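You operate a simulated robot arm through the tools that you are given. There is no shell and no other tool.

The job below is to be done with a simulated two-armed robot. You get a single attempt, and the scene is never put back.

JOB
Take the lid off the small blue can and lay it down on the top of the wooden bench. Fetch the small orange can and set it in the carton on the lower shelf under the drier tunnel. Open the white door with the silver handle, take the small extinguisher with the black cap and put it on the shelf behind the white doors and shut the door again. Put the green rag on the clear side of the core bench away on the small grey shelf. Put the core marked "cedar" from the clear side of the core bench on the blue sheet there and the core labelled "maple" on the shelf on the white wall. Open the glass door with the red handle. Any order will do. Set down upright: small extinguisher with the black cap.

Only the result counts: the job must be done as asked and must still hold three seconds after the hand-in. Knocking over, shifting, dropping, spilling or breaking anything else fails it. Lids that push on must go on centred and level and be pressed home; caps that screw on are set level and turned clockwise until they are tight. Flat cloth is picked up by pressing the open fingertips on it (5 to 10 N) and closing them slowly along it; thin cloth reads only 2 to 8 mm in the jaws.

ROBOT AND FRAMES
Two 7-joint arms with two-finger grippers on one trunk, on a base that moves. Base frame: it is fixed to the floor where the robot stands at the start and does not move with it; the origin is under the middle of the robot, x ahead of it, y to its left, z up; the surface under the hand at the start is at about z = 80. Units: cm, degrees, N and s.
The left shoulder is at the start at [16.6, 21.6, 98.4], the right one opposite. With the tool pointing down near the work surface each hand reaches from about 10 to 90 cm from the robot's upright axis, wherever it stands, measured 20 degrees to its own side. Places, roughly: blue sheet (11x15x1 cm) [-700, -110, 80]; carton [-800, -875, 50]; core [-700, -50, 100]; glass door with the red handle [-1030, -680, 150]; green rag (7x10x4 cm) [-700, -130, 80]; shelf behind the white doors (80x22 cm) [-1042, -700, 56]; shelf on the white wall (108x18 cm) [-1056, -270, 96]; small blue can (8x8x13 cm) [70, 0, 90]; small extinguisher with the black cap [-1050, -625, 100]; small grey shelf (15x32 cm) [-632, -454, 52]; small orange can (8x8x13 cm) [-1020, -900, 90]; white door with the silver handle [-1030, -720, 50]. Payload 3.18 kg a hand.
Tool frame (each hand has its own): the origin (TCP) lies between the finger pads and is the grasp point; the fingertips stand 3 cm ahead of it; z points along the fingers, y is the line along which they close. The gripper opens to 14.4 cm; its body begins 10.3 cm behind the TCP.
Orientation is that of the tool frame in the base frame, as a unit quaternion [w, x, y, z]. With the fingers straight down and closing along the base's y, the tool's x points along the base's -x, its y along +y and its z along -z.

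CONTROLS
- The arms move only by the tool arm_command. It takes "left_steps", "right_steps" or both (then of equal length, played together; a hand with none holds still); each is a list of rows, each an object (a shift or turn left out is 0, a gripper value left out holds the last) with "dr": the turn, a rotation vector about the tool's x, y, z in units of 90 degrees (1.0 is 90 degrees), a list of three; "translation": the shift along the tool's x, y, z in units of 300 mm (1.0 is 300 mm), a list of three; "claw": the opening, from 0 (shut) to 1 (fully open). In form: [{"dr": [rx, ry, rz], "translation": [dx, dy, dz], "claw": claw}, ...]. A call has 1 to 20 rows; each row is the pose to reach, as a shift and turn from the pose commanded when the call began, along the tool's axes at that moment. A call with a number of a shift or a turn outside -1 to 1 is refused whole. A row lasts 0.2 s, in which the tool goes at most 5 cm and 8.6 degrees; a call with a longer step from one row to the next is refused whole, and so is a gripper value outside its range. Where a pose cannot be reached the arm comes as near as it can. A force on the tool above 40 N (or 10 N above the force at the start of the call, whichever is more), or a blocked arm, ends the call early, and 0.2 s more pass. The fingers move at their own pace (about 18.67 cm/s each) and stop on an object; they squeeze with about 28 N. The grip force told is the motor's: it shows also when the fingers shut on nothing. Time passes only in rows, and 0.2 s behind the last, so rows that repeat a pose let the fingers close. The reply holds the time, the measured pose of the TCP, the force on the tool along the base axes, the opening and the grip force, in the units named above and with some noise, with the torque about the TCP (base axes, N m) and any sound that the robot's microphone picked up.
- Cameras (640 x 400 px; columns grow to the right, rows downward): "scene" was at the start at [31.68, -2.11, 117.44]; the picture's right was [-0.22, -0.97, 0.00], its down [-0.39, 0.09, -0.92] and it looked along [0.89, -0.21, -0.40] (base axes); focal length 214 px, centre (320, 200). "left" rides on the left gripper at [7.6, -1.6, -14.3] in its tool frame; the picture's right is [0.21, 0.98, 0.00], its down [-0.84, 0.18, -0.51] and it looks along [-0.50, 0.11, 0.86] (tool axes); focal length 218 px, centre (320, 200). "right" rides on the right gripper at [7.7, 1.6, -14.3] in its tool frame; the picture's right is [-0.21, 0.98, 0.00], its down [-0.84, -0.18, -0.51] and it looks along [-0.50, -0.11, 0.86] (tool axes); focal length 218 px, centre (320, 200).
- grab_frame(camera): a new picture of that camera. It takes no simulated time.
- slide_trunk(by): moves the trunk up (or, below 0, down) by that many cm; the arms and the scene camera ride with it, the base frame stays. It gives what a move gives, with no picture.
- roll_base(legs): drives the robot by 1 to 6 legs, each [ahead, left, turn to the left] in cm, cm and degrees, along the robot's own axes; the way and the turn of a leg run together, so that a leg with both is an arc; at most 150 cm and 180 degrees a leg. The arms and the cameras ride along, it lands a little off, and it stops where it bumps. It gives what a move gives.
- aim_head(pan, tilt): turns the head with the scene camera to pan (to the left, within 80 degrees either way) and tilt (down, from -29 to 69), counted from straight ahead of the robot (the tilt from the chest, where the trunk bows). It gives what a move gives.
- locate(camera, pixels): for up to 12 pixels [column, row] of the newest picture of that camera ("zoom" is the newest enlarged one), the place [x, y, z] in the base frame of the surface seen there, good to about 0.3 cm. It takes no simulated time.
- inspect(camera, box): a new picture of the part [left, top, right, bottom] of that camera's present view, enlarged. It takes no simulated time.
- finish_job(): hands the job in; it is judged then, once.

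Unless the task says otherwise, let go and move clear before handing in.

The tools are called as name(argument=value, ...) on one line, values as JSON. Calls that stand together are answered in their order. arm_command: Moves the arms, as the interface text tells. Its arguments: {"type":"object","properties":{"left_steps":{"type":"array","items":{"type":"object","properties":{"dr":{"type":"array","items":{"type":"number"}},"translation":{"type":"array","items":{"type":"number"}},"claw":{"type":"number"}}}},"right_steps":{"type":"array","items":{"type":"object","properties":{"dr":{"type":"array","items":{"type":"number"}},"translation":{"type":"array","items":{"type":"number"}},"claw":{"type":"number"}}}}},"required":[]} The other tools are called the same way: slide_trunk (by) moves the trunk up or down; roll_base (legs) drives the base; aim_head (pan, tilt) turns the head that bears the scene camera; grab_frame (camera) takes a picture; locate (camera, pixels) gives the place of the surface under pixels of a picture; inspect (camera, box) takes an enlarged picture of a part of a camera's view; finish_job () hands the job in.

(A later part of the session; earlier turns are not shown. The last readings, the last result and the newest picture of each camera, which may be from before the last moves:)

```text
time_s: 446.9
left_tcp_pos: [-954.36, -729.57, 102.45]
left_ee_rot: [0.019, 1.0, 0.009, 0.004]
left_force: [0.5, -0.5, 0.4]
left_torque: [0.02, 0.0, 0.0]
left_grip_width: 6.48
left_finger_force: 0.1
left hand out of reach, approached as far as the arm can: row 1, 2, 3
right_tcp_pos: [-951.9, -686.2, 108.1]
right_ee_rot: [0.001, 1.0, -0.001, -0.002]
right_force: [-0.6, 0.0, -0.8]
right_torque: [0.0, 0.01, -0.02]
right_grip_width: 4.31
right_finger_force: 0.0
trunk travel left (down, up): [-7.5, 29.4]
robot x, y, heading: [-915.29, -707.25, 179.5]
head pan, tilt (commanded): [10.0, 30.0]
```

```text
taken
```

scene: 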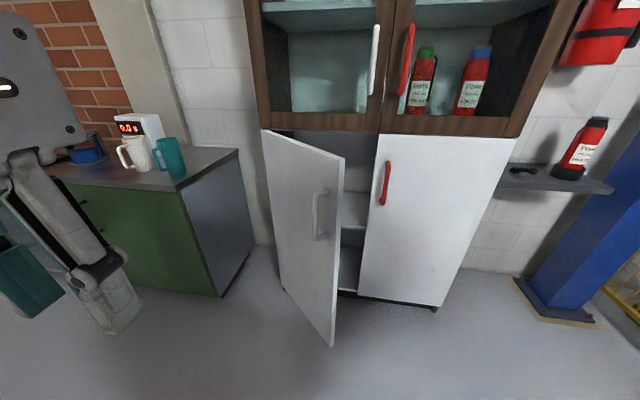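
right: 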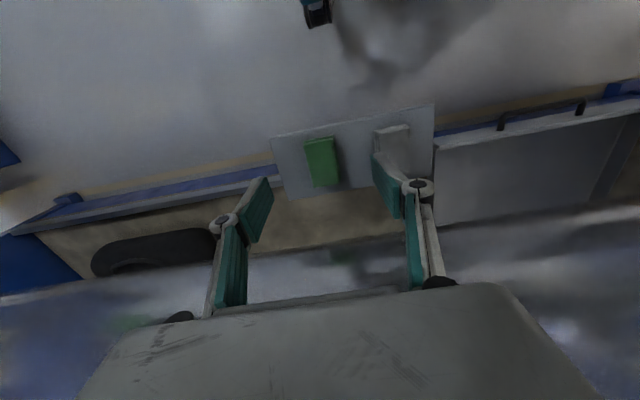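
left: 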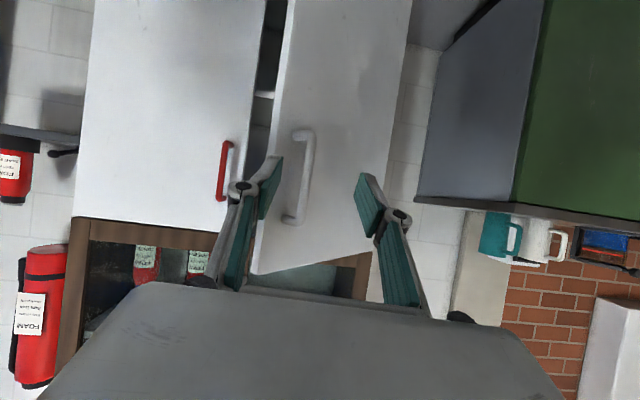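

I bring the right hand forward and down, pointing down beside the gap, and lift the left a little above the door's height.

arm_command(left_steps=[{"translation": [0, 0, -0.05]}, {"translation": [0, 0, -0.1]}, {"translation": [0, 0, -0.15]}, {"translation": [0, 0, -0.2]}, {"translation": [0, 0, -0.2]}, {"translation": [0, 0, -0.2]}, {"translation": [0, 0, -0.2]}, {"translation": [0, 0, -0.2]}, {"translation": [0, 0, -0.2]}, {"translation": [0, 0, -0.2]}], right_steps=[{"translation": [-0.09, 0.01, 0.1]}, {"translation": [-0.18, 0.03, 0.2]}, {"translation": [-0.27, 0.05, 0.3]}, {"translation": [-0.37, 0.06, 0.4]}, {"translation": [-0.46, 0.08, 0.5]}, {"translation": [-0.55, 0.1, 0.61]}, {"translation": [-0.65, 0.11, 0.72]}, {"translation": [-0.74, 0.12, 0.83]}, {"translation": [-0.83, 0.133, 0.933]}, {"translation": [-0.83, 0.133, 0.933]}])

grab_frame(camera="scene")

```text
time_s: 449.1
left_tcp_pos: [-954.44, -729.27, 108.41]
left_ee_rot: [0.019, 1.0, 0.009, 0.003]
left_force: [-0.3, -0.2, 1.0]
left_torque: [0.01, 0.04, 0.01]
left_grip_width: 6.49
left_finger_force: 0.0
right_tcp_pos: [-976.93, -690.4, 80.19]
right_ee_rot: [0.0, 1.0, -0.002, -0.003]
right_force: [0.3, -1.3, -0.8]
right_torque: [0.03, 0.02, -0.01]
right_grip_width: 4.36
right_finger_force: 0.0
trunk travel left (down, up): [-7.5, 29.4]
robot x, y, heading: [-915.3, -707.74, 179.2]
head pan, tilt (commanded): [10.0, 30.0]
```

```text
taken
```

scene: 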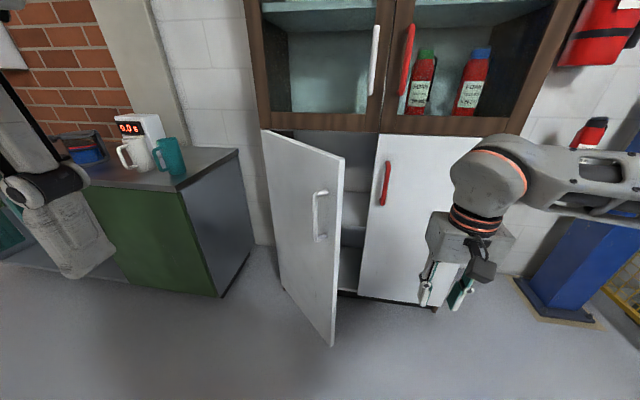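

I roll ahead 26 cm so that the right hand stands inside the door's free edge, then roll left to push the door wider.

roll_base(legs=[[26, 0, 0.6]])

roll_base(legs=[[0, 16, 0], [0, 8, 0]])

grab_frame(camera="scene")

```text
time_s: 450.9
left_tcp_pos: [-980.29, -729.29, 108.39]
left_ee_rot: [0.019, 1.0, 0.012, 0.003]
left_force: [-0.4, 0.5, -0.6]
left_torque: [0.01, -0.01, 0.02]
left_grip_width: 6.47
left_finger_force: 0.0
right_tcp_pos: [-1002.88, -690.43, 80.15]
right_ee_rot: [0.001, 1.0, 0.0, -0.002]
right_force: [-0.3, 0.3, 0.8]
right_torque: [0.0, -0.04, 0.0]
right_grip_width: 4.32
right_finger_force: 0.1
trunk travel left (down, up): [-7.5, 29.4]
robot x, y, heading: [-941.36, -707.44, 180.0]
head pan, tilt (commanded): [10.0, 30.0]
```

```text
time_s: 453.7
left_tcp_pos: [-980.42, -750.61, 108.42]
left_ee_rot: [0.019, 1.0, 0.012, 0.004]
left_force: [-0.9, 0.0, 0.3]
left_torque: [0.0, 0.01, 0.03]
left_grip_width: 6.49
left_finger_force: 0.1
right_tcp_pos: [-1002.64, -711.45, 80.08]
right_ee_rot: [-0.001, 1.0, 0.002, 0.002]
right_force: [1.2, 1.6, 1.3]
right_torque: [-0.15, 0.12, 0.06]
right_grip_width: 4.32
right_finger_force: 0.1
trunk travel left (down, up): [-7.5, 29.4]
robot x, y, heading: [-941.38, -728.62, 179.4]
head pan, tilt (commanded): [10.0, 30.0]
stopped in leg 2: the force on the tool passed its limit at 65 N (the readings are from after the stop); the commanded pose is now the measured one
```

```text
taken
```

scene: 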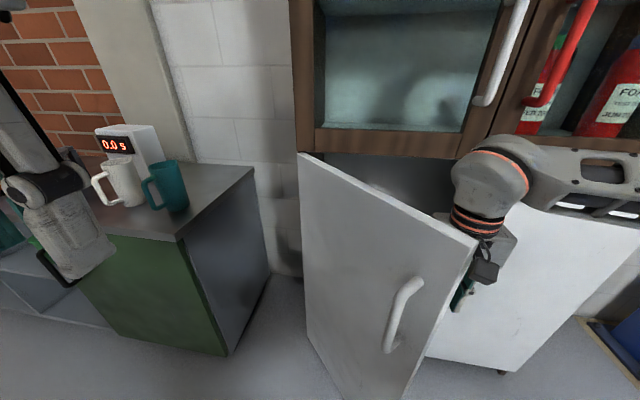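

The push gave a short 65 N spike as the hand met the door. I go on gently with the arm itself, 1 cm per row.

arm_command(right_steps=[{"translation": [0, 0.02, 0]}, {"translation": [0, 0.04, 0]}, {"translation": [0, 0.06, 0]}, {"translation": [0, 0.08, 0]}, {"translation": [0, 0.1, 0]}, {"translation": [0, 0.12, 0]}, {"translation": [0, 0.14, 0]}, {"translation": [0, 0.16, 0]}, {"translation": [0, 0.18, 0]}, {"translation": [0, 0.2, 0]}])

grab_frame(camera="scene")

```text
time_s: 454.3
left_tcp_pos: [-980.37, -750.24, 108.43]
left_ee_rot: [0.02, 1.0, 0.01, 0.003]
left_force: [0.8, 0.0, 0.3]
left_torque: [-0.01, -0.01, 0.01]
left_grip_width: 6.47
left_finger_force: 0.1
right_tcp_pos: [-1002.22, -711.7, 80.27]
right_ee_rot: [-0.003, 1.0, 0.001, 0.004]
right_force: [12.6, 12.5, 3.2]
right_torque: [-1.96, 1.78, 1.04]
right_grip_width: 4.31
right_finger_force: 0.1
trunk travel left (down, up): [-7.5, 29.4]
robot x, y, heading: [-941.12, -728.49, 179.4]
head pan, tilt (commanded): [10.0, 30.0]
stopped in row 2 (right hand): the force on the tool passed its limit at 45 N (the readings are from after the stop); the commanded pose is now the measured one
```

```text
taken
```

scene: 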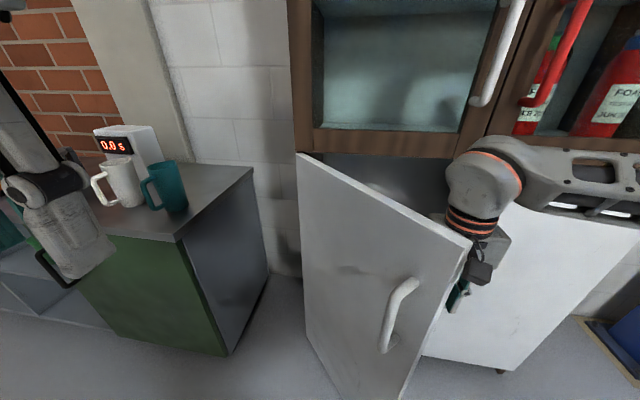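

The reaction (+x and +y) shows that the hand's camera box is hitting the door's end face. I move the hand out, 8 cm further in toward the cabinet, then push against the inner face.

arm_command(right_steps=[{"translation": [0, -0.08, 0]}, {"translation": [0, -0.17, 0]}, {"translation": [-0.1, -0.17, 0]}, {"translation": [-0.2, -0.17, 0]}, {"translation": [-0.28, -0.17, 0]}, {"translation": [-0.28, -0.17, 0]}])

grab_frame(camera="scene")

grab_frame(camera="right")

```text
time_s: 455.7
left_tcp_pos: [-980.39, -750.38, 108.41]
left_ee_rot: [0.02, 1.0, 0.011, 0.003]
left_force: [-0.5, 0.2, 0.4]
left_torque: [-0.03, 0.0, 0.0]
left_grip_width: 6.46
left_finger_force: 0.1
right_tcp_pos: [-1010.91, -706.71, 79.99]
right_ee_rot: [-0.003, 1.0, 0.001, 0.005]
right_force: [-0.5, 0.3, -0.4]
right_torque: [0.0, 0.0, -0.02]
right_grip_width: 4.33
right_finger_force: 0.1
trunk travel left (down, up): [-7.5, 29.4]
robot x, y, heading: [-941.51, -728.3, 179.4]
head pan, tilt (commanded): [10.0, 30.0]
```

```text
taken
```

scene: 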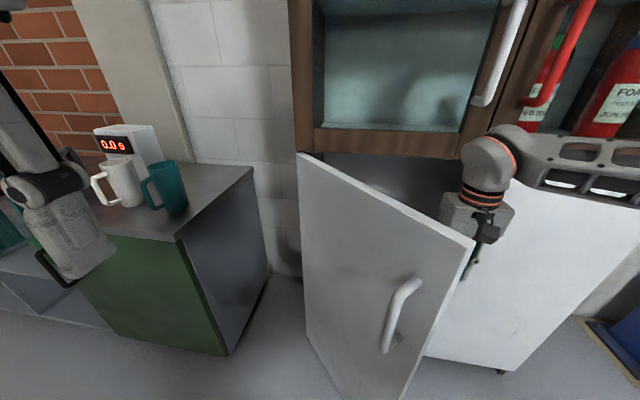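

```text
taken
```

right: 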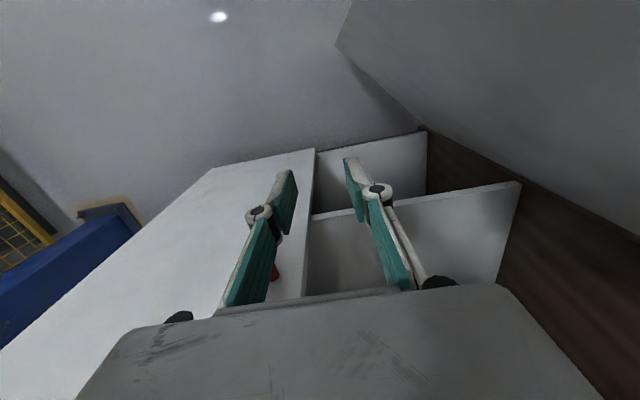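

The hand is now inside the door with its camera past the edge. I push in -y slowly.

arm_command(right_steps=[{"translation": [0, 0.04, 0]}, {"translation": [0, 0.08, 0]}, {"translation": [0, 0.12, 0]}, {"translation": [0, 0.16, 0]}, {"translation": [0, 0.2, 0]}, {"translation": [0, 0.24, 0]}, {"translation": [0, 0.28, 0]}, {"translation": [0, 0.32, 0]}, {"translation": [0, 0.36, 0]}, {"translation": [0, 0.4, 0]}, {"translation": [0, 0.44, 0]}, {"translation": [0, 0.48, 0]}, {"translation": [0, 0.52, 0]}, {"translation": [0, 0.56, 0]}, {"translation": [0, 0.6, 0]}])

grab_frame(camera="scene")

```text
time_s: 458.9
left_tcp_pos: [-980.44, -750.25, 108.47]
left_ee_rot: [0.018, 1.0, 0.011, 0.004]
left_force: [-0.2, -0.4, 0.9]
left_torque: [0.02, -0.02, 0.03]
left_grip_width: 6.46
left_finger_force: 0.0
right_tcp_pos: [-1010.84, -725.11, 79.79]
right_ee_rot: [-0.003, 1.0, 0.001, 0.005]
right_force: [0.0, 0.1, 0.1]
right_torque: [-0.02, -0.02, 0.0]
right_grip_width: 4.34
right_finger_force: 0.0
trunk travel left (down, up): [-7.5, 29.4]
robot x, y, heading: [-941.04, -728.58, 179.4]
head pan, tilt (commanded): [10.0, 30.0]
```

```text
taken
```

scene: 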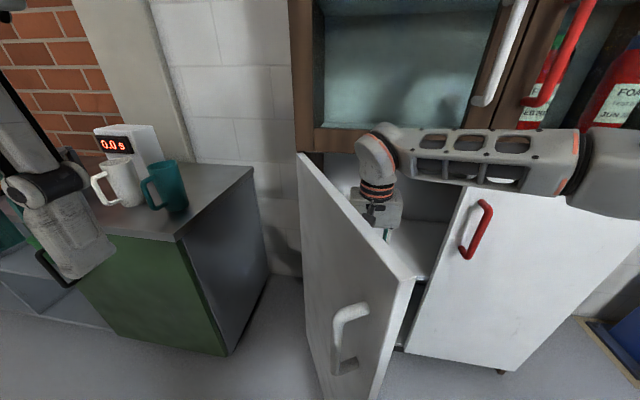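

The door is now about 65 degrees open. I push on another 13 cm.

arm_command(right_steps=[{"translation": [0, 0.04, 0]}, {"translation": [0, 0.08, 0]}, {"translation": [0, 0.12, 0]}, {"translation": [0, 0.16, 0]}, {"translation": [0, 0.2, 0]}, {"translation": [0, 0.24, 0]}, {"translation": [0, 0.28, 0]}, {"translation": [0, 0.32, 0]}, {"translation": [0, 0.36, 0]}, {"translation": [0, 0.4, 0]}, {"translation": [0, 0.44, 0]}])

grab_frame(camera="scene")

```text
time_s: 461.5
left_tcp_pos: [-980.29, -750.48, 108.37]
left_ee_rot: [0.018, 1.0, 0.011, 0.004]
left_force: [-0.6, 0.1, 0.1]
left_torque: [-0.05, 0.02, 0.01]
left_grip_width: 6.47
left_finger_force: 0.1
right_tcp_pos: [-1013.82, -734.35, 81.44]
right_ee_rot: [0.021, 0.999, -0.042, 0.004]
right_force: [1.0, 0.0, 0.8]
right_torque: [0.01, 0.01, -0.02]
right_grip_width: 4.36
right_finger_force: 0.2
trunk travel left (down, up): [-7.5, 29.4]
robot x, y, heading: [-941.3, -728.51, 179.6]
head pan, tilt (commanded): [10.0, 30.0]
stopped in row 11 (right hand): the arm was blocked; the commanded pose is now the measured one
```

```text
taken
```

scene: 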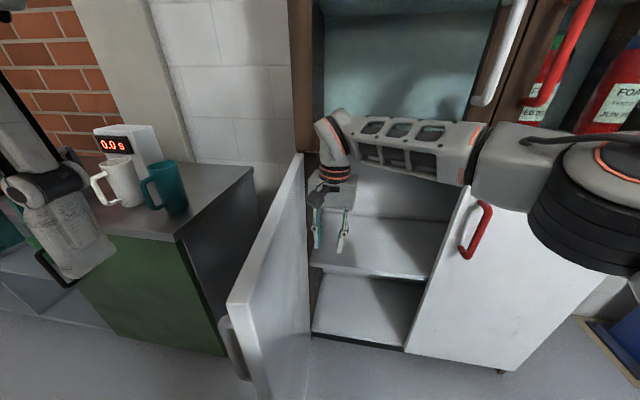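

The door now stands about 95 degrees open with the shelf inside exposed (375, 245). I withdraw the right hand sideways and back.

arm_command(right_steps=[{"translation": [0.03, -0.1, 0]}, {"translation": [0.08, -0.22, 0]}, {"translation": [0.18, -0.3, 0]}, {"translation": [0.32, -0.34, 0]}, {"translation": [0.46, -0.36, -0.04]}, {"translation": [0.6, -0.38, -0.08]}, {"translation": [0.74, -0.4, -0.14]}, {"translation": [0.86, -0.42, -0.2]}, {"translation": [0.86, -0.42, -0.2]}])

grab_frame(camera="scene")

```text
time_s: 463.5
left_tcp_pos: [-980.4, -750.38, 108.34]
left_ee_rot: [0.019, 1.0, 0.01, 0.004]
left_force: [-0.7, 0.4, -0.4]
left_torque: [0.02, -0.01, -0.01]
left_grip_width: 6.48
left_finger_force: 0.1
right_tcp_pos: [-986.96, -723.99, 86.99]
right_ee_rot: [0.018, 0.999, -0.039, 0.005]
right_force: [0.5, 0.7, 0.0]
right_torque: [-0.04, 0.03, 0.02]
right_grip_width: 4.3
right_finger_force: 0.0
trunk travel left (down, up): [-7.5, 29.4]
robot x, y, heading: [-941.11, -728.48, 179.4]
head pan, tilt (commanded): [10.0, 30.0]
```

```text
taken
```

scene: 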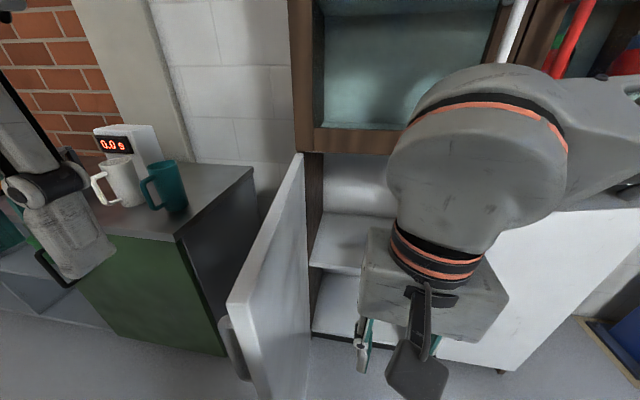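

The lower shelf is open to reach. I plan to carry the extinguisher with the left hand, so I tuck the right hand, back away and go to look at the extinguisher closely.

arm_command(right_steps=[{"translation": [0.08, -0.08, -0.12]}, {"translation": [0.16, -0.16, -0.24]}, {"translation": [0.24, -0.26, -0.36]}, {"translation": [0.28, -0.38, -0.48]}, {"translation": [0.32, -0.5, -0.58]}, {"translation": [0.34, -0.62, -0.66]}, {"translation": [0.34, -0.74, -0.7]}, {"translation": [0.34, -0.8, -0.7]}])

roll_base(legs=[[-35, 0, 0.5], [0, -80, 0]])

aim_head(pan=-15, tilt=20)

grab_frame(camera="scene")

```text
refused: row 3 steps farther than a row can; nothing moved
```

```text
time_s: 472.8
left_tcp_pos: [-946.14, -670.25, 108.47]
left_ee_rot: [0.019, 1.0, 0.014, 0.004]
left_force: [0.4, 1.2, 0.2]
left_torque: [0.0, 0.0, 0.0]
left_grip_width: 6.46
left_finger_force: 0.1
right_tcp_pos: [-952.67, -643.75, 86.87]
right_ee_rot: [0.017, 0.999, -0.035, 0.004]
right_force: [0.4, -0.2, 0.0]
right_torque: [-0.01, 0.03, 0.02]
right_grip_width: 4.33
right_finger_force: 0.1
trunk travel left (down, up): [-7.5, 29.4]
robot x, y, heading: [-906.67, -648.15, 179.7]
head pan, tilt (commanded): [10.0, 30.0]
```

```text
time_s: 473.7
left_tcp_pos: [-946.07, -670.29, 108.48]
left_ee_rot: [0.018, 1.0, 0.014, 0.004]
left_force: [-0.5, 0.1, -0.8]
left_torque: [0.02, -0.02, -0.01]
left_grip_width: 6.47
left_finger_force: 0.1
right_tcp_pos: [-952.64, -643.72, 87.02]
right_ee_rot: [0.017, 0.999, -0.035, 0.005]
right_force: [-0.2, 0.0, 0.4]
right_torque: [-0.02, -0.01, 0.02]
right_grip_width: 4.34
right_finger_force: 0.1
trunk travel left (down, up): [-7.5, 29.4]
robot x, y, heading: [-907.47, -648.11, 179.8]
head pan, tilt (commanded): [-15.0, 20.0]
```

```text
taken
```

scene: 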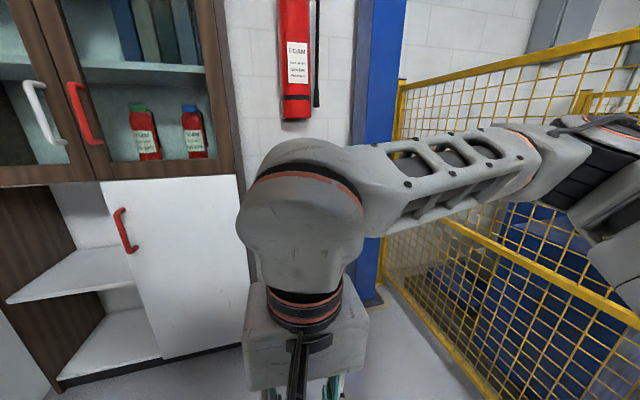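

The retraction was refused for step size, but the base moved safely. I tuck the right hand now in smaller steps.

arm_command(right_steps=[{"translation": [0.04, -0.09, -0.08]}, {"translation": [0.08, -0.18, -0.16]}, {"translation": [0.12, -0.27, -0.24]}, {"translation": [0.16, -0.36, -0.32]}, {"translation": [0.2, -0.45, -0.4]}, {"translation": [0.24, -0.54, -0.48]}, {"translation": [0.28, -0.62, -0.56]}, {"translation": [0.28, -0.66, -0.62]}])

grab_frame(camera="scene")

```text
time_s: 475.5
left_tcp_pos: [-945.95, -670.36, 108.36]
left_ee_rot: [0.02, 1.0, 0.014, 0.004]
left_force: [0.6, -0.1, 0.0]
left_torque: [-0.02, -0.02, 0.01]
left_grip_width: 6.48
left_finger_force: 0.2
right_tcp_pos: [-942.98, -624.06, 104.82]
right_ee_rot: [0.017, 0.999, -0.035, 0.005]
right_force: [0.1, 0.1, 0.1]
right_torque: [0.03, 0.0, 0.01]
right_grip_width: 4.31
right_finger_force: 0.0
trunk travel left (down, up): [-7.5, 29.4]
robot x, y, heading: [-907.01, -648.18, 179.7]
head pan, tilt (commanded): [-15.0, 20.0]
```

```text
taken
```

scene: 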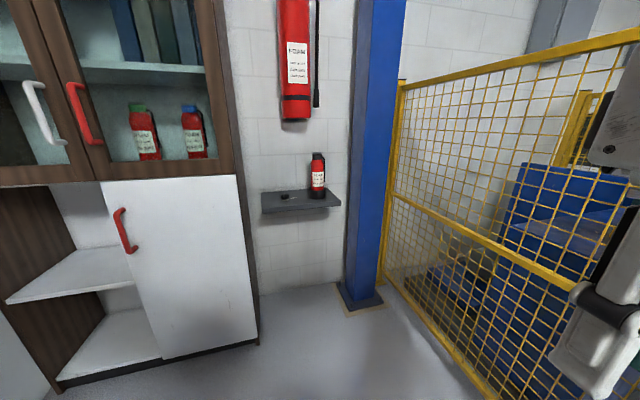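

Good view: the small extinguisher (318, 175) on its shelf (300, 200), the big one above (295, 60), blue column (365, 150). I zoom and locate these.

inspect(camera="scene", box=[250, 90, 370, 230])

locate(camera="zoom", pixels=[[325, 190], [325, 200], [325, 250], [325, 290], [362, 250], [290, 250], [255, 80], [255, 30], [180, 325], [400, 320], [180, 285], [250, 295]])

locate(camera="scene", pixels=[[345, 305], [385, 300], [350, 200], [380, 200], [238, 175], [255, 340], [298, 118], [318, 100], [395, 200], [385, 280], [262, 212], [340, 200]])

```text
2.86 times, centred on (310, 160) of scene
```

zoom: 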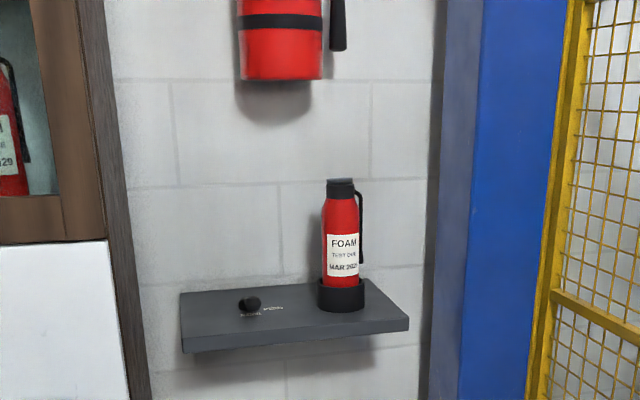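

```text
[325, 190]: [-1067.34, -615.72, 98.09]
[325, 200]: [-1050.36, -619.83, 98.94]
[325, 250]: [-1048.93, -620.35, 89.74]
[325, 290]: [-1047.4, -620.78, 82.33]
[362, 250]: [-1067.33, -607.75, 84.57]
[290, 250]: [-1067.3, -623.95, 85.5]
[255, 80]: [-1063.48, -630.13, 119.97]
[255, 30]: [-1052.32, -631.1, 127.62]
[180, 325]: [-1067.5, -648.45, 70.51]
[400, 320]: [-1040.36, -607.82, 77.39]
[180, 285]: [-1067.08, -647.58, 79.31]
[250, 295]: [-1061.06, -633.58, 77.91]
```

```text
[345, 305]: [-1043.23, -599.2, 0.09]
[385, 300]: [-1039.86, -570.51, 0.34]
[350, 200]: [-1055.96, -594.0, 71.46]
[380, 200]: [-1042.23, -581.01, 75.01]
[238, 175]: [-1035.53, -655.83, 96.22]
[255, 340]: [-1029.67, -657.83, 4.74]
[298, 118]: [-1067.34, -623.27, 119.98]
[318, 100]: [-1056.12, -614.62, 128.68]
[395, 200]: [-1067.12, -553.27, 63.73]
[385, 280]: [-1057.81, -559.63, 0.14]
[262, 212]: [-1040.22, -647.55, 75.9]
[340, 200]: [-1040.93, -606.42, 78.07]
```

The extinguisher centre is about [-1050.3, -617.4]: black boot z 78 to 83.5, body radius 3.3, hose on its +y side. I prepare the left hand in free space: forward 60 cm, pitched 55 degrees up from straight down.

arm_command(left_steps=[{"translation": [-0.08, -0.037, 0.081], "dr": [0, -0.068, 0], "claw": 0.8}, {"translation": [-0.156, -0.074, 0.163], "dr": [0, -0.136, 0]}, {"translation": [-0.233, -0.111, 0.244], "dr": [0, -0.204, 0]}, {"translation": [-0.311, -0.148, 0.326], "dr": [0, -0.272, 0]}, {"translation": [-0.389, -0.185, 0.407], "dr": [0, -0.34, 0]}, {"translation": [-0.467, -0.222, 0.489], "dr": [0, -0.408, 0]}, {"translation": [-0.544, -0.259, 0.57], "dr": [0, -0.476, 0]}, {"translation": [-0.622, -0.296, 0.652], "dr": [0, -0.544, 0]}, {"translation": [-0.7, -0.333, 0.733], "dr": [0, -0.611, 0]}, {"translation": [-0.7, -0.333, 0.733], "dr": [0, -0.611, 0]}])

grab_frame(camera="scene")

```text
time_s: 477.7
left_tcp_pos: [-967.18, -661.81, 85.98]
left_ee_rot: [0.023, 0.888, 0.004, -0.46]
left_force: [-0.2, -0.6, 0.1]
left_torque: [0.0, 0.01, -0.01]
left_grip_width: 11.54
left_finger_force: 0.1
right_tcp_pos: [-942.99, -624.03, 104.94]
right_ee_rot: [0.018, 0.999, -0.035, 0.005]
right_force: [0.4, -0.9, -0.6]
right_torque: [0.03, 0.03, 0.01]
right_grip_width: 4.32
right_finger_force: 0.1
trunk travel left (down, up): [-7.5, 29.4]
robot x, y, heading: [-907.18, -647.99, 179.7]
head pan, tilt (commanded): [-15.0, 20.0]
```

```text
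taken
```

scene: 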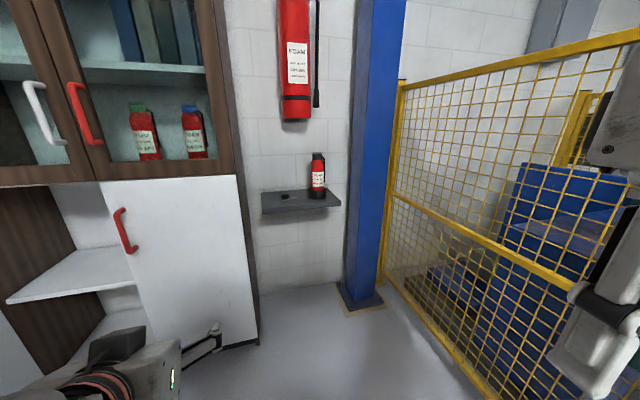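

The pose was reached cleanly at [-967.2, -661.8, 86]. I test now, in free space, whether the same pitch works at the placing height (z about 64) with the trunk lowered.

slide_trunk(by=-7)

arm_command(left_steps=[{"translation": [0.1, 0, 0.07]}, {"translation": [0.2, 0, 0.14]}, {"translation": [0.3, 0, 0.21]}, {"translation": [0.41, 0, 0.287]}, {"translation": [0.41, 0, 0.287]}])

```text
time_s: 478.8
left_tcp_pos: [-966.78, -661.59, 70.68]
left_ee_rot: [0.025, 0.93, 0.002, -0.367]
left_force: [0.2, 0.4, 0.4]
left_torque: [0.04, 0.0, 0.04]
left_grip_width: 11.52
left_finger_force: 0.0
right_tcp_pos: [-943.0, -623.88, 98.01]
right_ee_rot: [0.018, 0.999, -0.035, 0.003]
right_force: [-0.6, 0.4, -0.5]
right_torque: [-0.01, 0.05, 0.0]
right_grip_width: 4.3
right_finger_force: 0.0
trunk travel left (down, up): [-0.5, 36.4]
robot x, y, heading: [-907.12, -648.0, 179.7]
head pan, tilt (commanded): [-15.0, 20.0]
```

```text
time_s: 480.1
left_tcp_pos: [-965.48, -662.28, 58.62]
left_ee_rot: [0.017, 0.926, 0.058, -0.372]
left_force: [-1.2, 0.3, 0.3]
left_torque: [0.0, -0.03, 0.02]
left_grip_width: 11.51
left_finger_force: 0.0
left hand out of reach, approached as far as the arm can: row 4, 5
right_tcp_pos: [-943.11, -623.95, 97.96]
right_ee_rot: [0.017, 0.999, -0.035, 0.005]
right_force: [0.4, 0.3, -0.7]
right_torque: [0.0, 0.0, -0.01]
right_grip_width: 4.33
right_finger_force: 0.0
trunk travel left (down, up): [-0.5, 36.4]
robot x, y, heading: [-907.11, -647.78, 179.7]
head pan, tilt (commanded): [-15.0, 20.0]
stopped in row 5 (left hand): the arm was blocked; the commanded pose is now the measured one
```

Lowering the trunk bows me and costs pitch, so I go back to the former trunk height and test a 45 degree pitch at the placing height.

slide_trunk(by=7)

arm_command(left_steps=[{"translation": [0, 0, 0]}])

```text
time_s: 481.2
left_tcp_pos: [-965.48, -662.14, 65.19]
left_ee_rot: [0.018, 0.928, 0.054, -0.369]
left_force: [-0.7, 1.5, 0.7]
left_torque: [0.0, 0.04, -0.02]
left_grip_width: 11.51
left_finger_force: 0.1
right_tcp_pos: [-943.35, -623.97, 104.82]
right_ee_rot: [0.018, 0.999, -0.035, 0.008]
right_force: [-0.8, 0.1, 0.0]
right_torque: [-0.03, -0.06, 0.02]
right_grip_width: 4.32
right_finger_force: 0.0
trunk travel left (down, up): [-7.5, 29.4]
robot x, y, heading: [-906.89, -647.89, 179.9]
head pan, tilt (commanded): [-15.0, 20.0]
```

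```text
time_s: 481.6
left_tcp_pos: [-965.5, -661.99, 65.48]
left_ee_rot: [0.016, 0.928, 0.053, -0.37]
left_force: [0.1, -0.4, 0.1]
left_torque: [-0.01, -0.02, 0.04]
left_grip_width: 11.53
left_finger_force: 0.1
right_tcp_pos: [-943.03, -623.85, 105.07]
right_ee_rot: [0.018, 0.999, -0.036, 0.004]
right_force: [-0.2, 0.2, -0.3]
right_torque: [0.0, -0.02, 0.0]
right_grip_width: 4.35
right_finger_force: 0.0
trunk travel left (down, up): [-7.5, 29.4]
robot x, y, heading: [-907.14, -648.06, 179.7]
head pan, tilt (commanded): [-15.0, 20.0]
```

At z 65.5 a 43 degree pitch works. To keep the finger off the hose (azimuth about 77 degrees) I will grip with the hand yawed 45 degrees to the right, so I raise the hand to z 88 and yaw it now.

arm_command(left_steps=[{"translation": [-0.1, 0, -0.1], "dr": [0.05, 0, 0.052]}, {"translation": [-0.2, 0, -0.2], "dr": [0.1, 0.001, 0.104]}, {"translation": [-0.3, 0, -0.31], "dr": [0.15, 0.002, 0.156]}, {"translation": [-0.4, -0.005, -0.42], "dr": [0.2, 0.003, 0.208]}, {"translation": [-0.516, -0.007, -0.546], "dr": [0.25, 0.004, 0.26]}, {"translation": [-0.516, -0.007, -0.546], "dr": [0.3, 0.005, 0.312]}, {"translation": [-0.516, -0.007, -0.546], "dr": [0.344, 0.005, 0.364]}, {"translation": [-0.516, -0.007, -0.546], "dr": [0.344, 0.005, 0.364]}])

grab_frame(camera="scene")

```text
refused: row 5 steps farther than a row can; nothing moved
```

```text
taken
```

scene: 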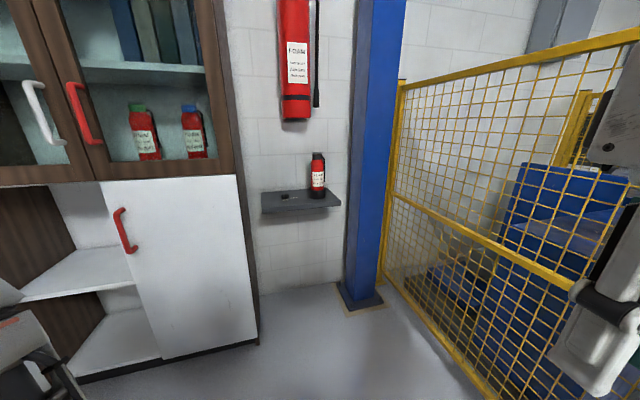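

One row was slightly too long; I resend with even steps.

arm_command(left_steps=[{"translation": [-0.08, 0, -0.085], "dr": [0.05, 0, 0.052]}, {"translation": [-0.16, 0, -0.17], "dr": [0.1, 0.001, 0.104]}, {"translation": [-0.24, 0, -0.255], "dr": [0.15, 0.002, 0.156]}, {"translation": [-0.33, -0.005, -0.345], "dr": [0.2, 0.003, 0.208]}, {"translation": [-0.42, -0.005, -0.445], "dr": [0.25, 0.004, 0.26]}, {"translation": [-0.516, -0.007, -0.546], "dr": [0.3, 0.005, 0.312]}, {"translation": [-0.516, -0.007, -0.546], "dr": [0.344, 0.005, 0.364]}, {"translation": [-0.516, -0.007, -0.546], "dr": [0.344, 0.005, 0.364]}])

grab_frame(camera="scene")

```text
time_s: 483.4
left_tcp_pos: [-965.36, -662.01, 87.98]
left_ee_rot: [-0.125, 0.877, -0.306, -0.349]
left_force: [-0.4, 0.0, 0.7]
left_torque: [0.02, 0.01, 0.01]
left_grip_width: 11.53
left_finger_force: 0.2
left hand out of reach, approached as far as the arm can: row 2, 3, 4, 5
right_tcp_pos: [-943.07, -623.92, 104.83]
right_ee_rot: [0.018, 0.999, -0.036, 0.005]
right_force: [0.5, -0.2, 0.0]
right_torque: [-0.02, 0.03, -0.01]
right_grip_width: 4.31
right_finger_force: 0.1
trunk travel left (down, up): [-7.5, 29.4]
robot x, y, heading: [-906.8, -648.04, 179.8]
head pan, tilt (commanded): [-15.0, 20.0]
```

```text
taken
```

scene: 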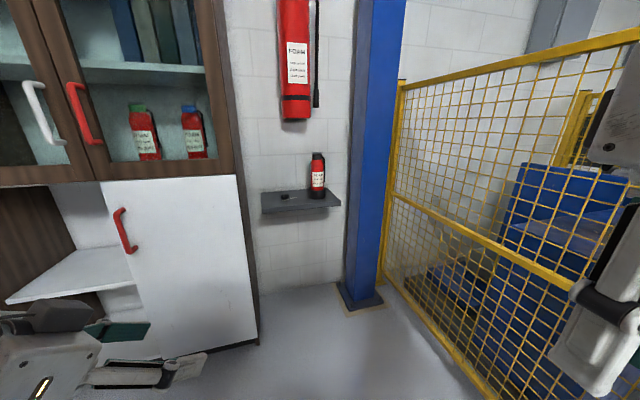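

The hand now points 45 degrees to the right with a horizontal closing axis. If I also turn the base 25 degrees right, the fingers contact the body at azimuth 26 degrees, well off the hose; I do that and approach the pre-grasp point.

roll_base(legs=[[0, 0, -25], [55, 22, 0]])

aim_head(pan=-5, tilt=35)

grab_frame(camera="scene")

grab_frame(camera="left")

```text
time_s: 488.2
left_tcp_pos: [-1023.87, -632.81, 88.33]
left_ee_rot: [-0.196, 0.79, -0.487, -0.316]
left_force: [-0.6, 0.0, -0.2]
left_torque: [0.02, 0.01, 0.03]
left_grip_width: 11.53
left_finger_force: 0.1
right_tcp_pos: [-987.45, -607.38, 105.04]
right_ee_rot: [0.019, 0.968, -0.25, -0.001]
right_force: [-0.4, 0.0, 0.1]
right_torque: [-0.01, 0.0, 0.01]
right_grip_width: 4.29
right_finger_force: 0.0
trunk travel left (down, up): [-7.5, 29.4]
robot x, y, heading: [-965.0, -644.8, 155.0]
head pan, tilt (commanded): [-15.0, 20.0]
stopped in leg 2: the robot was blocked; the commanded pose is now the measured one
```

```text
time_s: 488.9
left_tcp_pos: [-1023.82, -632.85, 88.22]
left_ee_rot: [-0.196, 0.79, -0.488, -0.315]
left_force: [0.2, 0.1, 0.3]
left_torque: [-0.01, -0.04, -0.01]
left_grip_width: 11.55
left_finger_force: 0.1
right_tcp_pos: [-987.53, -607.43, 105.24]
right_ee_rot: [0.02, 0.968, -0.249, -0.001]
right_force: [-0.3, 0.1, 0.1]
right_torque: [-0.02, 0.01, 0.01]
right_grip_width: 4.32
right_finger_force: 0.1
trunk travel left (down, up): [-7.5, 29.4]
robot x, y, heading: [-965.66, -644.55, 155.0]
head pan, tilt (commanded): [-5.0, 35.0]
```

```text
taken
```

scene: 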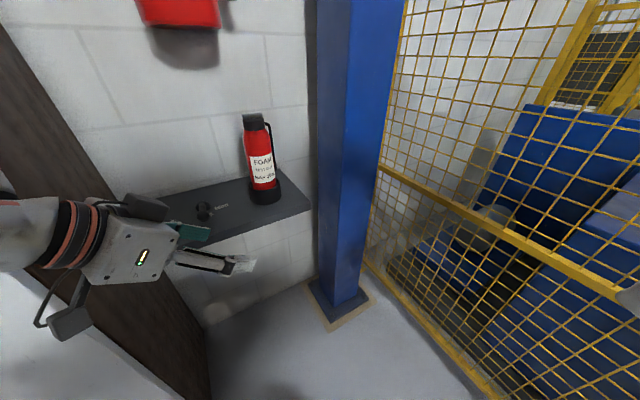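

```text
taken
```

left: 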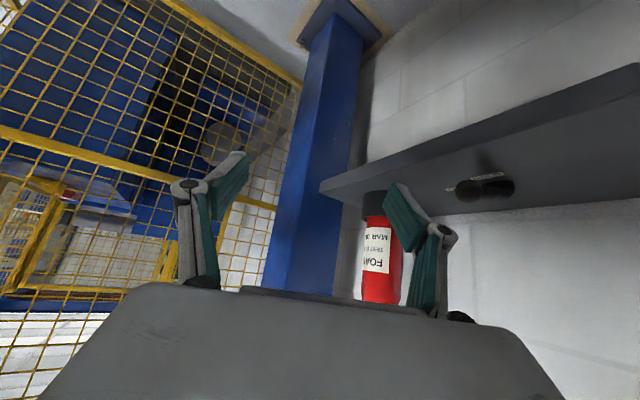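

Blocked at [-965, -645]; in the scene the left wrist (60, 230) is near the cabinet's side. I look left at my elbow to see what touches.

aim_head(pan=55, tilt=25)

grab_frame(camera="scene")

```text
time_s: 490.2
left_tcp_pos: [-1023.86, -632.7, 88.29]
left_ee_rot: [-0.196, 0.79, -0.488, -0.315]
left_force: [-0.6, -0.6, 0.4]
left_torque: [0.02, 0.01, 0.02]
left_grip_width: 11.53
left_finger_force: 0.0
right_tcp_pos: [-987.39, -607.38, 104.97]
right_ee_rot: [0.019, 0.968, -0.25, -0.002]
right_force: [-0.7, 1.0, -0.1]
right_torque: [-0.02, 0.02, 0.01]
right_grip_width: 4.34
right_finger_force: 0.0
trunk travel left (down, up): [-7.5, 29.4]
robot x, y, heading: [-965.53, -644.65, 154.9]
head pan, tilt (commanded): [55.0, 25.0]
```

```text
taken
```

scene: 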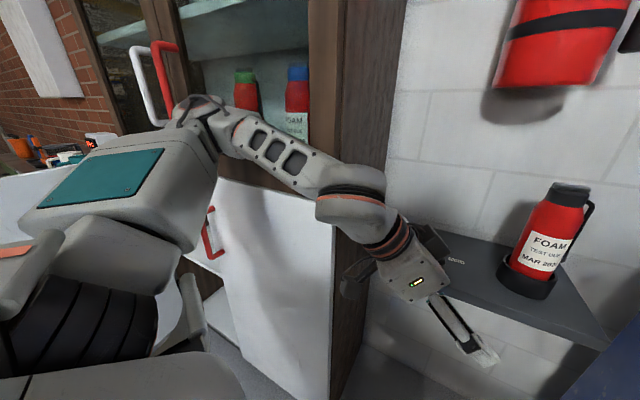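

The elbow is against the glass doors' handles side, so the left hand is the wrong one for picking here. Before backing off I zoom at the extinguisher to judge where the hose sits.

inspect(camera="scene", box=[480, 160, 640, 320])

locate(camera="zoom", pixels=[[370, 110], [385, 130], [350, 180], [270, 180], [310, 200], [365, 85], [320, 70], [300, 280], [250, 290], [340, 300], [375, 160], [350, 215]])

```text
2.50 times, centred on (560, 240) of scene
```

zoom: 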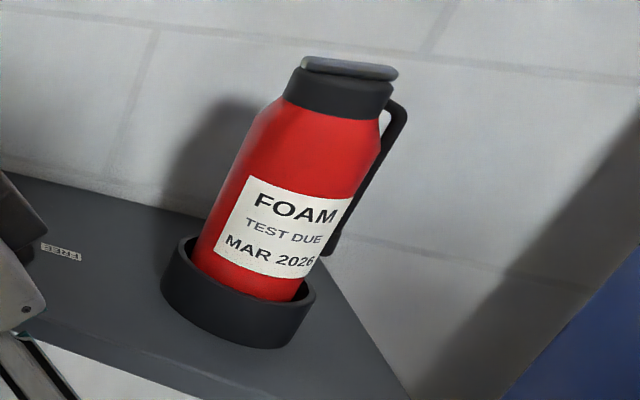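

```text
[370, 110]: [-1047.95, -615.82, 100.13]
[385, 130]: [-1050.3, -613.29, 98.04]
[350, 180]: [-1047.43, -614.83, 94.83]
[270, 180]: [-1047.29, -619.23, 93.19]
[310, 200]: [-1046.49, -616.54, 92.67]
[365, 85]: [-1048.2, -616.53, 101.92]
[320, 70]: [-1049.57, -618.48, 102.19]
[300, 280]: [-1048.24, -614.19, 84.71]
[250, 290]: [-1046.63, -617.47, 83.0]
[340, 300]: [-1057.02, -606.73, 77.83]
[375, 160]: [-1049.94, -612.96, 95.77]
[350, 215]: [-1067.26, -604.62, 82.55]
```

The extinguisher sits in a black cup about 5 cm deep, so it must be lifted straight out first; its hose is at the +y side. I back off, square up, and set the left arm longer (about 78 cm) so the elbow stays clear of the cabinet.

roll_base(legs=[[-35, 0, 0], [0, 0, 25]])

aim_head(pan=20, tilt=25)

grab_frame(camera="scene")

```text
time_s: 493.8
left_tcp_pos: [-991.87, -673.8, 87.83]
left_ee_rot: [-0.126, 0.877, -0.305, -0.348]
left_force: [0.7, -0.7, 0.2]
left_torque: [0.02, -0.01, -0.01]
left_grip_width: 11.52
left_finger_force: 0.0
right_tcp_pos: [-969.71, -635.5, 105.02]
right_ee_rot: [0.018, 0.999, -0.035, 0.005]
right_force: [-0.1, -0.5, 0.3]
right_torque: [-0.02, -0.01, 0.01]
right_grip_width: 4.33
right_finger_force: 0.0
trunk travel left (down, up): [-7.5, 29.4]
robot x, y, heading: [-933.34, -659.72, 179.7]
head pan, tilt (commanded): [55.0, 25.0]
```

```text
time_s: 494.8
left_tcp_pos: [-991.74, -673.68, 87.92]
left_ee_rot: [-0.126, 0.878, -0.305, -0.348]
left_force: [-0.5, 0.0, 0.9]
left_torque: [-0.01, -0.04, -0.04]
left_grip_width: 11.52
left_finger_force: 0.0
right_tcp_pos: [-969.58, -635.37, 105.04]
right_ee_rot: [0.017, 0.999, -0.035, 0.004]
right_force: [0.3, 0.2, 0.6]
right_torque: [0.02, 0.03, 0.03]
right_grip_width: 4.32
right_finger_force: 0.0
trunk travel left (down, up): [-7.5, 29.4]
robot x, y, heading: [-933.66, -659.51, 180.0]
head pan, tilt (commanded): [20.0, 25.0]
```

```text
taken
```

scene: 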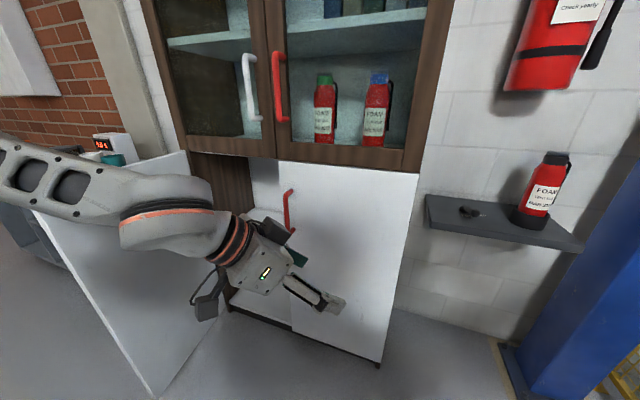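

The glass doors are unmoved. I roll back 28 cm and stretch the left arm forward to 78 cm in free space.

roll_base(legs=[[-28, 0, 0]])

arm_command(left_steps=[{"translation": [-0.094, 0.052, 0.089]}, {"translation": [-0.188, 0.104, 0.177]}, {"translation": [-0.282, 0.156, 0.266]}, {"translation": [-0.376, 0.208, 0.354]}, {"translation": [-0.47, 0.26, 0.443]}, {"translation": [-0.47, 0.26, 0.443]}])

aim_head(pan=45, tilt=25)

grab_frame(camera="scene")

```text
time_s: 496.8
left_tcp_pos: [-964.08, -673.98, 87.98]
left_ee_rot: [-0.125, 0.878, -0.304, -0.348]
left_force: [-0.3, 0.3, 0.2]
left_torque: [-0.02, -0.02, 0.0]
left_grip_width: 11.52
left_finger_force: 0.0
right_tcp_pos: [-941.96, -635.53, 105.02]
right_ee_rot: [0.018, 0.999, -0.033, 0.005]
right_force: [-0.3, 0.4, -0.2]
right_torque: [0.0, 0.03, 0.04]
right_grip_width: 4.33
right_finger_force: 0.1
trunk travel left (down, up): [-7.5, 29.4]
robot x, y, heading: [-905.81, -659.74, -179.6]
head pan, tilt (commanded): [20.0, 25.0]
```

```text
time_s: 498.1
left_tcp_pos: [-984.01, -668.07, 88.03]
left_ee_rot: [-0.124, 0.878, -0.303, -0.349]
left_force: [1.1, -0.2, -1.0]
left_torque: [-0.01, -0.01, 0.01]
left_grip_width: 11.53
left_finger_force: 0.0
right_tcp_pos: [-941.96, -635.53, 105.06]
right_ee_rot: [0.018, 0.999, -0.032, 0.005]
right_force: [0.2, 0.0, -0.4]
right_torque: [-0.03, 0.04, 0.0]
right_grip_width: 4.32
right_finger_force: 0.2
trunk travel left (down, up): [-7.5, 29.4]
robot x, y, heading: [-905.77, -659.49, -180.0]
head pan, tilt (commanded): [20.0, 25.0]
```

```text
time_s: 499.0
left_tcp_pos: [-983.97, -667.96, 87.82]
left_ee_rot: [-0.125, 0.878, -0.303, -0.349]
left_force: [-1.3, 0.6, 0.4]
left_torque: [0.0, 0.03, 0.01]
left_grip_width: 11.54
left_finger_force: 0.1
right_tcp_pos: [-942.14, -635.45, 104.94]
right_ee_rot: [0.018, 0.999, -0.032, 0.004]
right_force: [1.2, -0.4, 0.1]
right_torque: [0.01, -0.03, 0.0]
right_grip_width: 4.32
right_finger_force: 0.0
trunk travel left (down, up): [-7.5, 29.4]
robot x, y, heading: [-905.61, -659.63, -179.9]
head pan, tilt (commanded): [45.0, 25.0]
```

```text
taken
```

scene: 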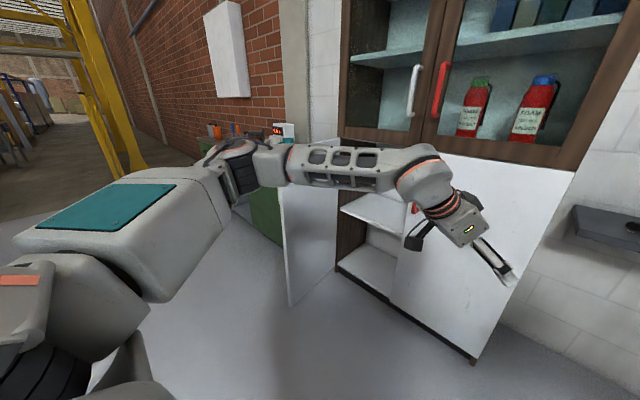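

The long pose was reached. I locate the elbow and forearm to plan clearances.

locate(camera="scene", pixels=[[245, 150], [230, 155], [265, 165], [340, 165], [425, 180], [470, 225], [415, 235], [500, 270], [260, 190], [215, 160]])

```text
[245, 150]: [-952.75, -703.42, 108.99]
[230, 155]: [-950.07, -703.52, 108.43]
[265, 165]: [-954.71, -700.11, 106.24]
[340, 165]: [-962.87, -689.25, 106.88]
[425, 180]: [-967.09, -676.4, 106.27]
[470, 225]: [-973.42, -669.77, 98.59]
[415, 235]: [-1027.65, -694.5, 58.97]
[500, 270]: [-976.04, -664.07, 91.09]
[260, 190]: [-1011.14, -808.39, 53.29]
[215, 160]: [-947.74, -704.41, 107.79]
```

The elbow is 45 cm out and 45 ahead, which will clear the cabinet front by a few centimetres. I bring the right arm inward to stay off the cage, then roll to the pre-grasp point in two legs.

arm_command(right_steps=[{"translation": [-0.08, 0.08, 0.045]}, {"translation": [-0.16, 0.16, 0.09]}, {"translation": [-0.24, 0.24, 0.135]}, {"translation": [-0.32, 0.32, 0.18]}, {"translation": [-0.4, 0.4, 0.225]}, {"translation": [-0.467, 0.467, 0.267]}, {"translation": [-0.467, 0.467, 0.267]}], left_steps=[{"translation": [-0.046, 0, -0.048]}, {"translation": [-0.046, 0, -0.048]}, {"translation": [-0.046, 0, -0.048]}, {"translation": [-0.046, 0, -0.048]}, {"translation": [-0.046, 0, -0.048]}, {"translation": [-0.046, 0, -0.048]}, {"translation": [-0.046, 0, -0.048]}])

roll_base(legs=[[0, -41, 0], [40, 0, 0]])

aim_head(pan=5, tilt=25)

grab_frame(camera="scene")

grab_frame(camera="left")

```text
time_s: 500.6
left_tcp_pos: [-984.0, -668.0, 89.95]
left_ee_rot: [-0.125, 0.878, -0.303, -0.349]
left_force: [0.3, 0.6, -0.2]
left_torque: [0.0, 0.04, 0.02]
left_grip_width: 11.54
left_finger_force: 0.0
right_tcp_pos: [-956.93, -648.81, 97.46]
right_ee_rot: [0.018, 0.999, -0.033, 0.005]
right_force: [0.1, 0.4, 0.2]
right_torque: [-0.03, -0.02, -0.03]
right_grip_width: 4.32
right_finger_force: 0.0
trunk travel left (down, up): [-7.5, 29.4]
robot x, y, heading: [-905.69, -659.29, -180.0]
head pan, tilt (commanded): [45.0, 25.0]
```

```text
time_s: 506.9
left_tcp_pos: [-1023.58, -627.12, 89.78]
left_ee_rot: [-0.125, 0.878, -0.302, -0.349]
left_force: [-0.5, 0.7, 0.1]
left_torque: [0.02, 0.02, 0.0]
left_grip_width: 11.5
left_finger_force: 0.0
right_tcp_pos: [-996.55, -607.8, 97.39]
right_ee_rot: [0.018, 0.999, -0.033, 0.004]
right_force: [0.1, -0.2, -0.6]
right_torque: [-0.02, 0.01, -0.01]
right_grip_width: 4.32
right_finger_force: 0.0
trunk travel left (down, up): [-7.5, 29.4]
robot x, y, heading: [-945.39, -618.81, -179.8]
head pan, tilt (commanded): [45.0, 25.0]
```

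```text
time_s: 507.9
left_tcp_pos: [-1023.61, -627.08, 89.82]
left_ee_rot: [-0.125, 0.878, -0.302, -0.349]
left_force: [0.0, 0.4, 0.9]
left_torque: [-0.01, 0.03, 0.03]
left_grip_width: 11.52
left_finger_force: 0.0
right_tcp_pos: [-996.47, -607.82, 97.48]
right_ee_rot: [0.017, 0.999, -0.032, 0.004]
right_force: [-0.3, -0.4, 0.8]
right_torque: [0.02, 0.02, 0.0]
right_grip_width: 4.35
right_finger_force: 0.2
trunk travel left (down, up): [-7.5, 29.4]
robot x, y, heading: [-945.48, -618.43, -180.0]
head pan, tilt (commanded): [5.0, 25.0]
```

```text
taken
```

scene: 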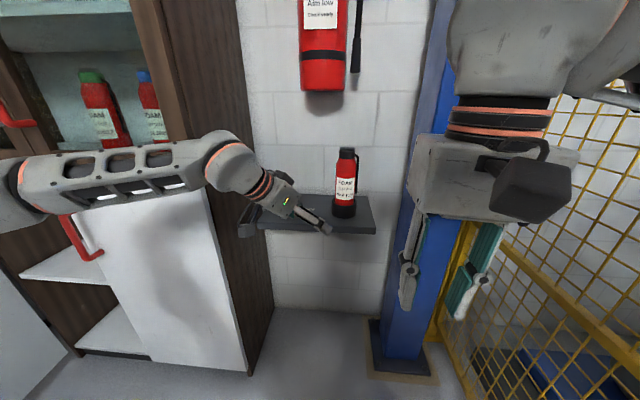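

```text
taken
```

left: 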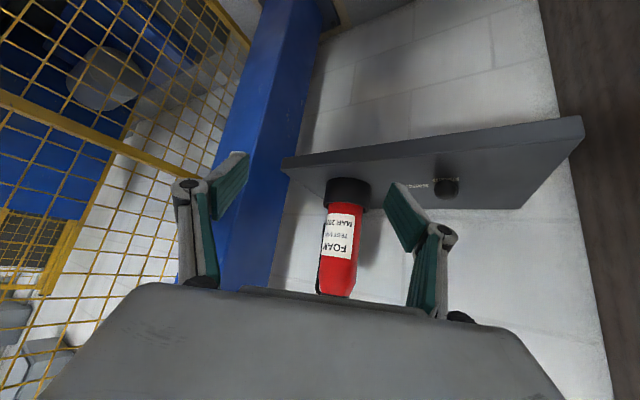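

The extinguisher now appears between the fingers in the left picture (340, 235). I locate its edges from both cameras to refine its centre.

locate(camera="left", pixels=[[343, 225], [328, 225], [361, 225], [340, 260], [324, 260], [356, 260], [345, 195], [330, 195], [366, 195], [330, 185]])

inspect(camera="scene", box=[290, 130, 400, 240])

locate(camera="zoom", pixels=[[275, 170], [325, 170], [300, 170], [285, 230], [325, 230], [305, 230], [305, 295], [350, 180], [260, 290], [345, 290]])

```text
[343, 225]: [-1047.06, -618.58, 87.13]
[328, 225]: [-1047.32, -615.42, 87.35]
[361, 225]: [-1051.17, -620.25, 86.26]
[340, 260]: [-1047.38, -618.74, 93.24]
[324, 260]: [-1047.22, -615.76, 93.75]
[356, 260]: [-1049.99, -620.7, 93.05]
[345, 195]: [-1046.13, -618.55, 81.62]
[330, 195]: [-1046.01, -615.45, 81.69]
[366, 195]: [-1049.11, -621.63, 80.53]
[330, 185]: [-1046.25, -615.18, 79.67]
```

```text
3.64 times, centred on (345, 185) of scene
```

zoom: 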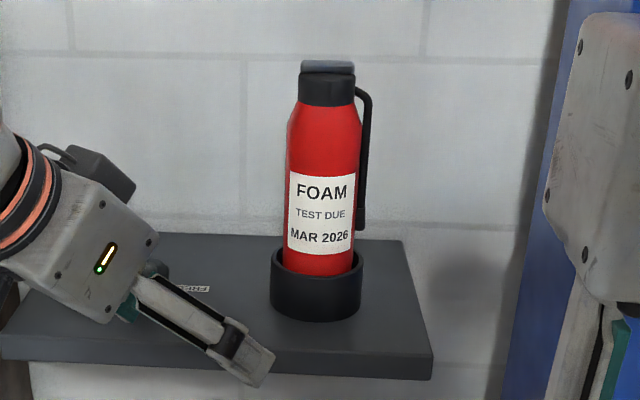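

```text
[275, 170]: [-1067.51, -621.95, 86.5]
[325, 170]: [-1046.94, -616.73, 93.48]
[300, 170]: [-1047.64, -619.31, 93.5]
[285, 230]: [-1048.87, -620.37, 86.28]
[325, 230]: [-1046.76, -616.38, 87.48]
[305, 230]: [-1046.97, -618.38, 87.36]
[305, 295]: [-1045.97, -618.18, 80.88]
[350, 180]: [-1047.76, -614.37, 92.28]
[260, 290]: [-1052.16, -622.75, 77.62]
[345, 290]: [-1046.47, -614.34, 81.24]
```

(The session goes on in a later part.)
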